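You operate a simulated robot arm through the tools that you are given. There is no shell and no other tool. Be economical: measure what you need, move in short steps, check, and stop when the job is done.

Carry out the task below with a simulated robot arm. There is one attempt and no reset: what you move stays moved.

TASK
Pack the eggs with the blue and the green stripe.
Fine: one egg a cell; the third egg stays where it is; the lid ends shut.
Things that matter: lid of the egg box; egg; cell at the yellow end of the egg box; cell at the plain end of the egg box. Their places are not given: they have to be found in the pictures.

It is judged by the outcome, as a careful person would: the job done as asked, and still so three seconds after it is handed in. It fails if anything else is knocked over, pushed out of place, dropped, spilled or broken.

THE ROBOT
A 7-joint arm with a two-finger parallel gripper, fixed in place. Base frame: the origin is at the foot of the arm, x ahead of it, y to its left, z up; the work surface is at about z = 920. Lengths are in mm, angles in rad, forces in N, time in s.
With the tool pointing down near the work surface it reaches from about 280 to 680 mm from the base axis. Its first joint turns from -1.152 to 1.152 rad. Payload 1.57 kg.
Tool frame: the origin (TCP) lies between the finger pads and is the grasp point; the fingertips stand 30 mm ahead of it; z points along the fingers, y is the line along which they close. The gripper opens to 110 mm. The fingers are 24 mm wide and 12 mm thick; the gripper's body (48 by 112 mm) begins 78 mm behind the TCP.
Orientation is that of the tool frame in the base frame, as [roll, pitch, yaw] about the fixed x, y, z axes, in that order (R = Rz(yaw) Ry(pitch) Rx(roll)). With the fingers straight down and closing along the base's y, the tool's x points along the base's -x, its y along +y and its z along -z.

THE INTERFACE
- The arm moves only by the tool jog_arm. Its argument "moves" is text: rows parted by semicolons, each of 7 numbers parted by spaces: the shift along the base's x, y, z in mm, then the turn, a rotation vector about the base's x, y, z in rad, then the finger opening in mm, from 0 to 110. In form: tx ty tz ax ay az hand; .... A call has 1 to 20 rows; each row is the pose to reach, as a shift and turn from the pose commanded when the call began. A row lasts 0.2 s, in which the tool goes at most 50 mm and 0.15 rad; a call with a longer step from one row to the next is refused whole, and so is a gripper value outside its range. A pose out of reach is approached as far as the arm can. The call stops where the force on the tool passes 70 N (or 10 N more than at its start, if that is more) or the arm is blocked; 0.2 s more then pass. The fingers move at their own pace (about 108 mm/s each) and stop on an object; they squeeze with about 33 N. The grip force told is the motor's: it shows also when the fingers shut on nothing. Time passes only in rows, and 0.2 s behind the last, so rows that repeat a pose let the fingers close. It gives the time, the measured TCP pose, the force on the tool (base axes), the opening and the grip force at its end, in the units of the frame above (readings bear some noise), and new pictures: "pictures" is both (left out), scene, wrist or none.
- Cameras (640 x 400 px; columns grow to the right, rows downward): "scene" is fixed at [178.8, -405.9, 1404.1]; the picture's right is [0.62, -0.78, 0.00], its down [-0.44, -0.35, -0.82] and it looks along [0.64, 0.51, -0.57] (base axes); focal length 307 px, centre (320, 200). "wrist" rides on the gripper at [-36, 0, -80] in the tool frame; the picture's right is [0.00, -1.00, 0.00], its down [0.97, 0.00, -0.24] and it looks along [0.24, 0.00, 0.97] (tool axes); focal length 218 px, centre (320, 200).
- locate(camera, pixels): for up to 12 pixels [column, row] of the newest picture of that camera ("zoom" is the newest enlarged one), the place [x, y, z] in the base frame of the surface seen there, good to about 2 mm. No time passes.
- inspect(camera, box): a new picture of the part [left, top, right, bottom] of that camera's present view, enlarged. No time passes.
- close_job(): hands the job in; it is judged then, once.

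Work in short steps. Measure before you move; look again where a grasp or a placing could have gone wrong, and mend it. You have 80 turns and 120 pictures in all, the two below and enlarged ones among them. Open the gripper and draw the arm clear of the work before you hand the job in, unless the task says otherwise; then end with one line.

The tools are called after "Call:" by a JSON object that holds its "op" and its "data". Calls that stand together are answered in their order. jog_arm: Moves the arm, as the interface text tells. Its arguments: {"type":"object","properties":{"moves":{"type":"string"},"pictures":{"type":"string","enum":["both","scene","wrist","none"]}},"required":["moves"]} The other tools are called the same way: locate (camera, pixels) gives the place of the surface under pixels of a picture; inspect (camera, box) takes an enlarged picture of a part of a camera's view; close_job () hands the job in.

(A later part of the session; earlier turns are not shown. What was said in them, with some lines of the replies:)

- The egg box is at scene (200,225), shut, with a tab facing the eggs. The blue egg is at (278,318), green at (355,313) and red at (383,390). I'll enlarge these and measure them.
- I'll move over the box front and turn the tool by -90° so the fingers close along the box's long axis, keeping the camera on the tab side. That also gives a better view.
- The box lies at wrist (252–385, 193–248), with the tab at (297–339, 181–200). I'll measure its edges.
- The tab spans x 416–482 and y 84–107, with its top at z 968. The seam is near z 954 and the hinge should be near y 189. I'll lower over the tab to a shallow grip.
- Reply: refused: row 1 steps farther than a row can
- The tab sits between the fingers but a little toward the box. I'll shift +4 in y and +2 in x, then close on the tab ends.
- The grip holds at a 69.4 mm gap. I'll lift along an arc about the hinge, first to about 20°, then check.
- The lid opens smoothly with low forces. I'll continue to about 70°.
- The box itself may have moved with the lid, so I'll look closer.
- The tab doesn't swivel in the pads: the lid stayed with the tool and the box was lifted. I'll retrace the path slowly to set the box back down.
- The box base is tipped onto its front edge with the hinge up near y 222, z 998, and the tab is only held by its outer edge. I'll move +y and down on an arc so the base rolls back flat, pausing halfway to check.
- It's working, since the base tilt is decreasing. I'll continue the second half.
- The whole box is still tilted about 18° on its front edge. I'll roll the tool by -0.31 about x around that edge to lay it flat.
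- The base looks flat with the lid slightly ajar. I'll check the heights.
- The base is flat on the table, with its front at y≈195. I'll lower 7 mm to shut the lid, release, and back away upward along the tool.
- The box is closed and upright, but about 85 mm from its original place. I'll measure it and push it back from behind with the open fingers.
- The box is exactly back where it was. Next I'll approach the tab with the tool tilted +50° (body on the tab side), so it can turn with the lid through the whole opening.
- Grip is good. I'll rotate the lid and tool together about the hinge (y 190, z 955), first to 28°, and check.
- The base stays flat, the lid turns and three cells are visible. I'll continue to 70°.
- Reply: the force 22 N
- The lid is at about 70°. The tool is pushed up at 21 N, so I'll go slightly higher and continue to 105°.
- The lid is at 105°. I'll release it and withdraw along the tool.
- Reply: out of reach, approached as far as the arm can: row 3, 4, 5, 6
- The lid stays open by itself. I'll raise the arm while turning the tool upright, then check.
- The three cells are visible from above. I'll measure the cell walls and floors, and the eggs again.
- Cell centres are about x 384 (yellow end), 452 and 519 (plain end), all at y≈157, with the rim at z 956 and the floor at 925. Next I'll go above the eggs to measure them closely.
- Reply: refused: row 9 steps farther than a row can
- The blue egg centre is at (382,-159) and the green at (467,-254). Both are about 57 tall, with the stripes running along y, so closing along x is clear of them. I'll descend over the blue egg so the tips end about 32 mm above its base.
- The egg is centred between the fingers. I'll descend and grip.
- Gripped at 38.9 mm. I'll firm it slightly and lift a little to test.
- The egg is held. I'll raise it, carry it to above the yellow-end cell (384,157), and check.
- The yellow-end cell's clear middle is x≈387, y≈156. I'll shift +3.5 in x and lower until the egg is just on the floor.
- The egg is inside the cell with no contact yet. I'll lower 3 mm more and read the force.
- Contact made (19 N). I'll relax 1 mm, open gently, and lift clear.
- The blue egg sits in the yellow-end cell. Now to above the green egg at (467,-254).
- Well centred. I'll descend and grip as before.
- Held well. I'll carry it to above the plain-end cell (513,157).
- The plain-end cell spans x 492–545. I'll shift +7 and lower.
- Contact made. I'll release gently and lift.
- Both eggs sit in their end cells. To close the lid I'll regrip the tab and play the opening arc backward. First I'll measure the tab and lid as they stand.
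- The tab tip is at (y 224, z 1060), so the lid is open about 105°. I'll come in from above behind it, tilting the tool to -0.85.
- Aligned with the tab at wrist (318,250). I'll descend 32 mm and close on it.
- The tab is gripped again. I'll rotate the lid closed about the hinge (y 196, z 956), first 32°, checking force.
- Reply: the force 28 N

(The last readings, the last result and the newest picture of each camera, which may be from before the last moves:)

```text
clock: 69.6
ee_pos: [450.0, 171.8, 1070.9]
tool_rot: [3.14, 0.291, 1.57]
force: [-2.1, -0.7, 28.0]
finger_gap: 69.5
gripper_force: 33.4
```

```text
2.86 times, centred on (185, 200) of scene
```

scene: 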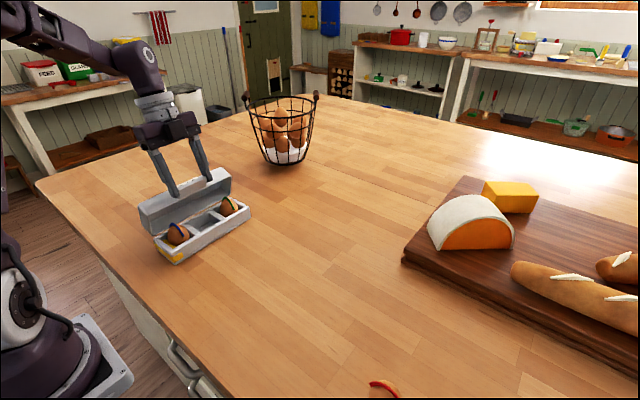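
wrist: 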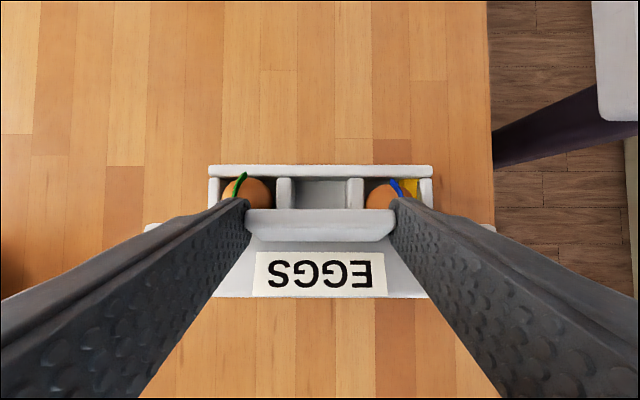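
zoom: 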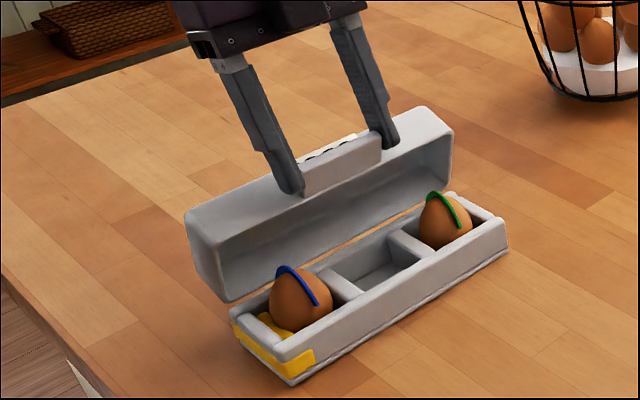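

The lid follows with 28 N of downward push, so I'll raise the path 3 mm and continue to 72°.

Call:
{"op": "jog_arm", "data": {"moves": "0 0 3 0 0 0 60; 0 -16 -1 0.1396 0 0 60; 0 -31.2 -7.3 0.2793 0 0 60; 0 -45.4 -15.6 0.4189 0 0 60; 0 -58.2 -25.7 0.5585 0 0 60; 0 -58.2 -25.7 0.5585 0 0 60"}}

Call:
{"op": "inspect", "data": {"camera": "scene", "box": [100, 130, 270, 270]}}

```text
clock: 71.0
ee_pos: [449.6, 117.6, 1043.6]
tool_rot: [-3.14, -0.267, 1.571]
force: [-0.2, -0.6, 0.4]
finger_gap: 69.3
gripper_force: 33.0
```

scene: 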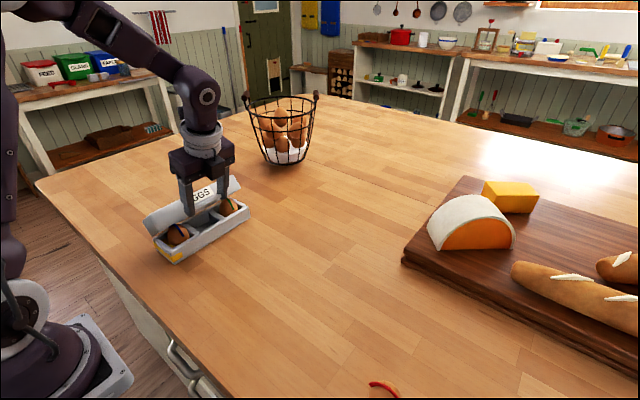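
wrist: 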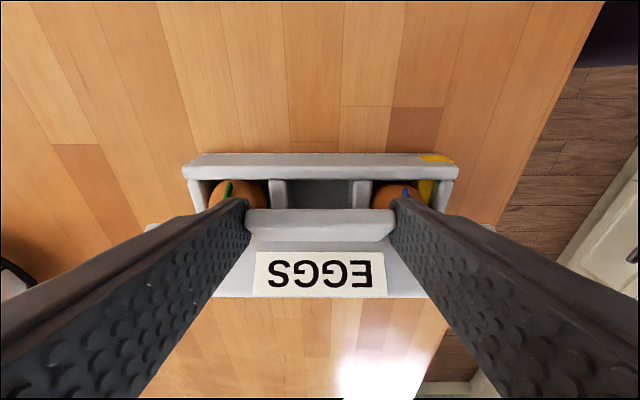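

```text
2.86 times, centred on (185, 200) of scene
```

zoom: 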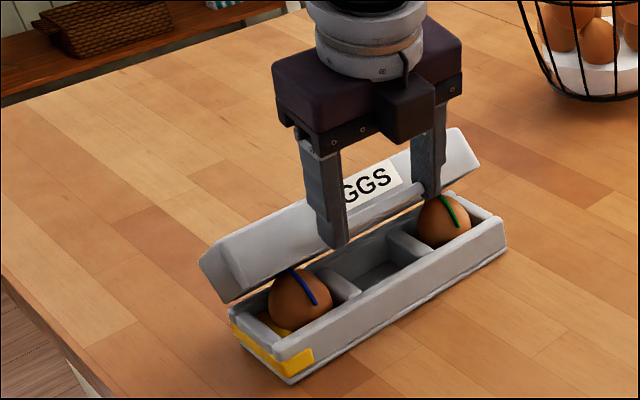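

Force is near zero and the lid is at about 40°. I'll continue 24° more.

Call:
{"op": "jog_arm", "data": {"moves": "0 -6 -6 0.07 0 0 60; 0 -11.5 -11.8 0.1396 0 0 60; 0 -16.5 -18.3 0.21 0 0 60; 0 -21 -25.2 0.2793 0 0 60; 0 -25 -32.2 0.349 0 0 60; 0 -28.7 -39.7 0.4189 0 0 60; 0 -28.7 -39.7 0.4189 0 0 60"}}

Call:
{"op": "inspect", "data": {"camera": "scene", "box": [100, 150, 270, 280]}}

```text
clock: 72.6
ee_pos: [449.0, 87.2, 1005.9]
tool_rot: [3.141, -0.684, 1.571]
force: [-0.4, 0.0, 0.2]
finger_gap: 69.3
gripper_force: 32.9
```

scene: 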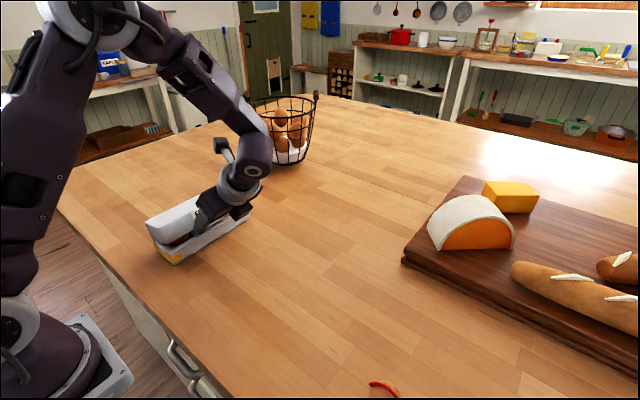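
wrist: 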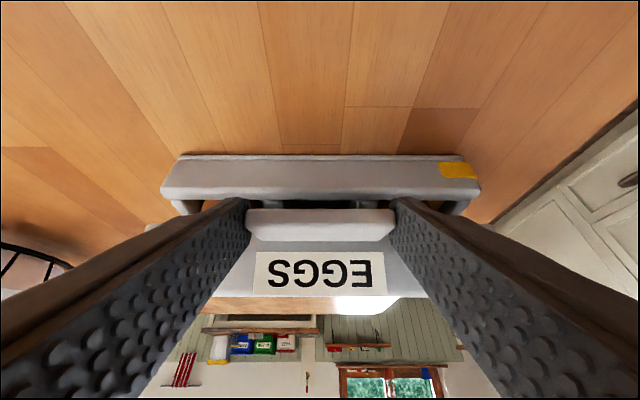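

```text
3.08 times, centred on (185, 215) of scene
```

zoom: 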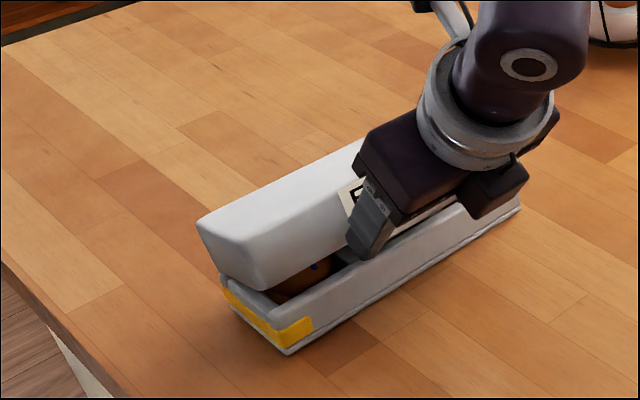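

Call:
{"op": "jog_arm", "data": {"moves": "0 -2.9 -7.6 0.07 0 0 60; 0 -5.6 -15.4 0.14 0 0 60; 0 -6.8 -19.5 0.175 0 0 60; 0 -7.5 -23.4 0.21 0 0 60; 0 -7.5 -23.4 0.21 0 0 60"}}

Call:
{"op": "inspect", "data": {"camera": "scene", "box": [120, 170, 250, 275]}}

Call:
{"op": "locate", "data": {"camera": "wrist", "pixels": [[320, 220], [320, 228], [320, 236], [320, 175], [320, 185]]}}

```text
clock: 73.8
ee_pos: [447.9, 81.6, 981.1]
tool_rot: [3.142, -0.894, 1.57]
force: [-0.1, 0.4, -0.5]
finger_gap: 69.1
gripper_force: 33.4
```

scene: 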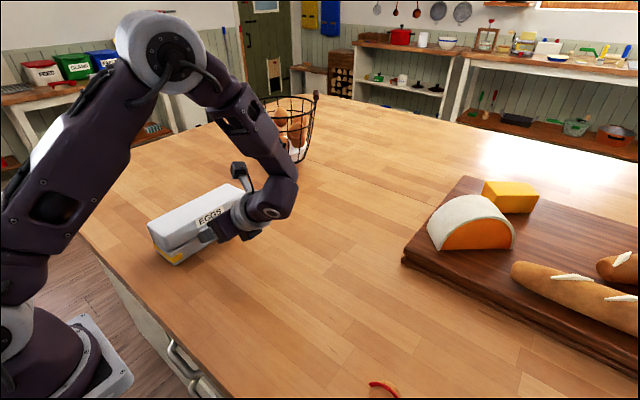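
wrist: 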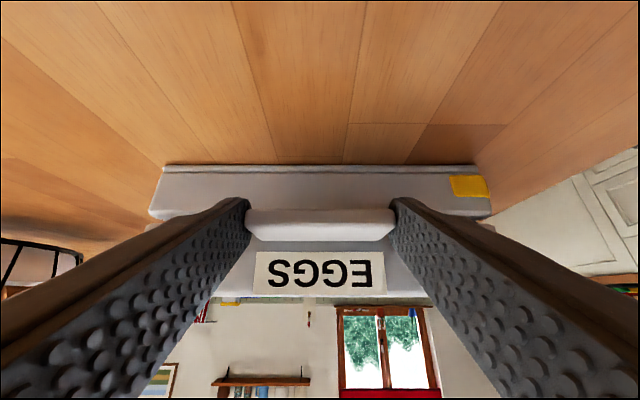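

```text
3.81 times, centred on (185, 222) of scene
```

zoom: 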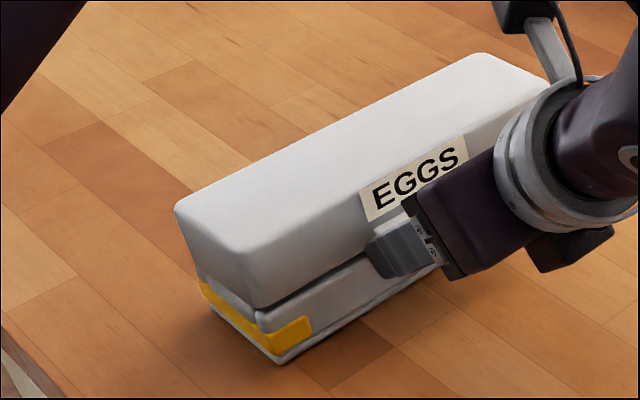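

```text
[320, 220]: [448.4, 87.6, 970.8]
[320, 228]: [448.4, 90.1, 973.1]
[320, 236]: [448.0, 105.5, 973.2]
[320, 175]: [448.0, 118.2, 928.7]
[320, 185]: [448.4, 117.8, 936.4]
```

The tab is about 5 mm above its shut height. I'll lower the rest while watching force.

Call:
{"op": "jog_arm", "data": {"moves": "0 -0.3 -2 0.02 0 0 60; 0 -0.6 -4 0.04 0 0 60; 0 -0.8 -5.5 0.05 0 0 60; 0 -0.8 -5.5 0.05 0 0 60", "pictures": "wrist"}}

Call:
{"op": "inspect", "data": {"camera": "scene", "box": [120, 170, 250, 275]}}

Call:
{"op": "locate", "data": {"camera": "wrist", "pixels": [[320, 228], [320, 234]]}}

```text
clock: 74.8
ee_pos: [448.9, 78.8, 976.0]
tool_rot: [3.141, -0.942, 1.571]
force: [0.3, 1.5, 0.9]
finger_gap: 69.2
gripper_force: 32.9
```

wrist: 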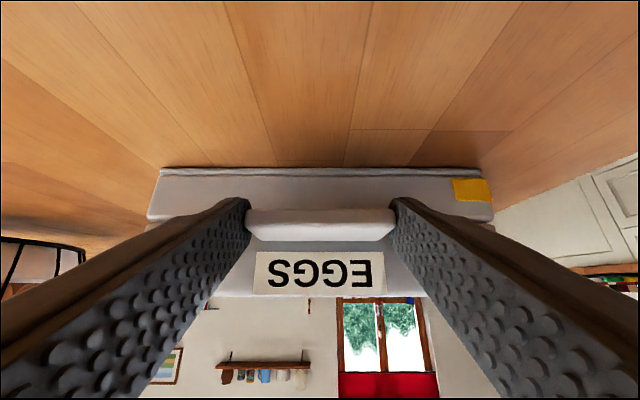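

```text
3.81 times, centred on (185, 222) of scene
```

zoom: 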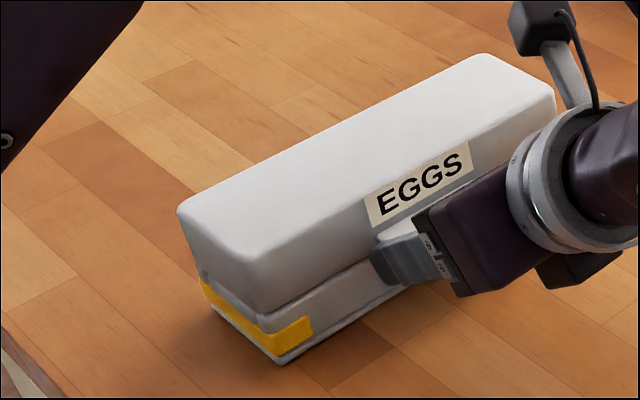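

```text
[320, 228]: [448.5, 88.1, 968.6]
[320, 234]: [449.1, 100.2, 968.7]
```

The tab is back at z 968.6, so the lid is shut with no force. I'll release and withdraw along the tool, then turn upright.

Call:
{"op": "jog_arm", "data": {"moves": "0 0 -1 0 0 0 60; 0 0 0 0 0 0 75; 0 0 0 0 0 0 100; 0 0 0 0 0 0 110; 0 -20 15 0 0 0 110; 0 -45 35 0 0 0 110; 0 -75 65 -0.1 0 0 110; 0 -90 105 -0.24 0 0 110; 0 -100 145 -0.38 0 0 110; 0 -110 185 -0.52 0 0 110; 0 -110 210 -0.66 0 0 110; 0 -110 220 -0.8 0 0 110; 0 -110 220 -0.94 0 0 110; 0 -110 220 -0.94 0 0 110"}}

Call:
{"op": "inspect", "data": {"camera": "scene", "box": [120, 165, 270, 275]}}

Call:
{"op": "locate", "data": {"camera": "scene", "pixels": [[150, 226], [177, 264], [229, 186], [207, 235], [173, 254], [190, 210]]}}

```text
clock: 77.8
ee_pos: [450.9, -29.8, 1197.0]
tool_rot: [3.141, -0.001, 1.571]
force: [0.5, -0.1, 0.8]
finger_gap: 109.8
gripper_force: 0.1
```

scene: 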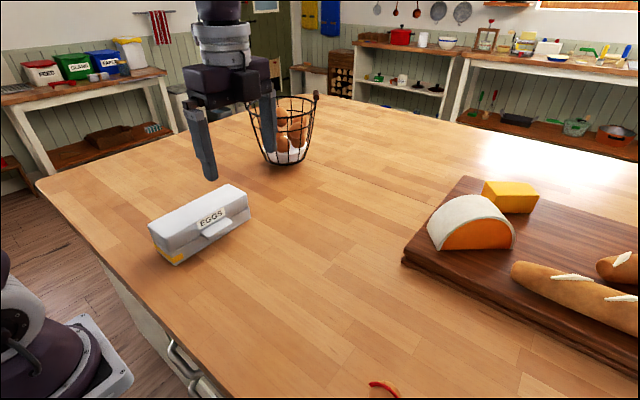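
wrist: 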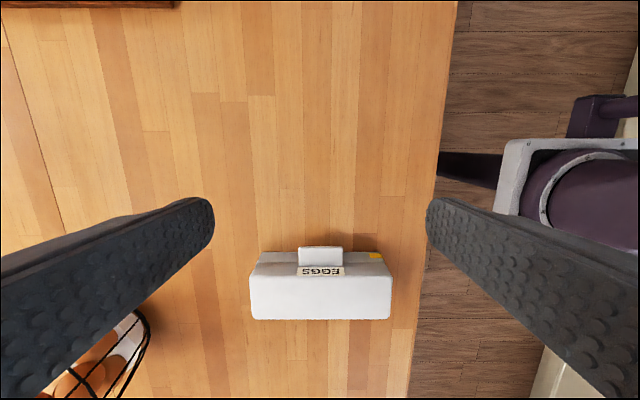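

```text
3.64 times, centred on (195, 220) of scene
```

zoom: 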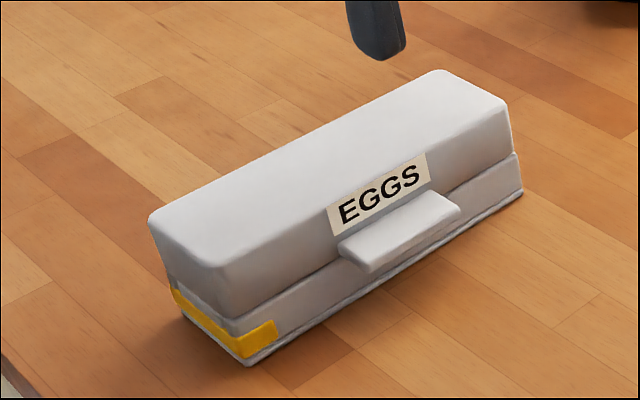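

```text
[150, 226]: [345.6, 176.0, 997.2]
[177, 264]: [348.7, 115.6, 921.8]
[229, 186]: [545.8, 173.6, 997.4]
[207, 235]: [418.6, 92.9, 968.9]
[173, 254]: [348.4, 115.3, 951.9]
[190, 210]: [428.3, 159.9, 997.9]
```

The lid is shut (top z 997, tab z 968), both eggs are inside, the red egg is untouched and the arm is clear with the gripper open. I'm handing in.

Call:
{"op": "close_job", "data": {}}

```text
The job is handed in.
```

The blue-striped egg is in the yellow-end cell, the green-striped egg is in the plain-end cell, the lid is shut, and the red-striped egg was left alone; on my first try at the lid, the box lifted and tipped while still empty, so I set it upright and pushed it back, and it now sits a few millimetres from where it started.
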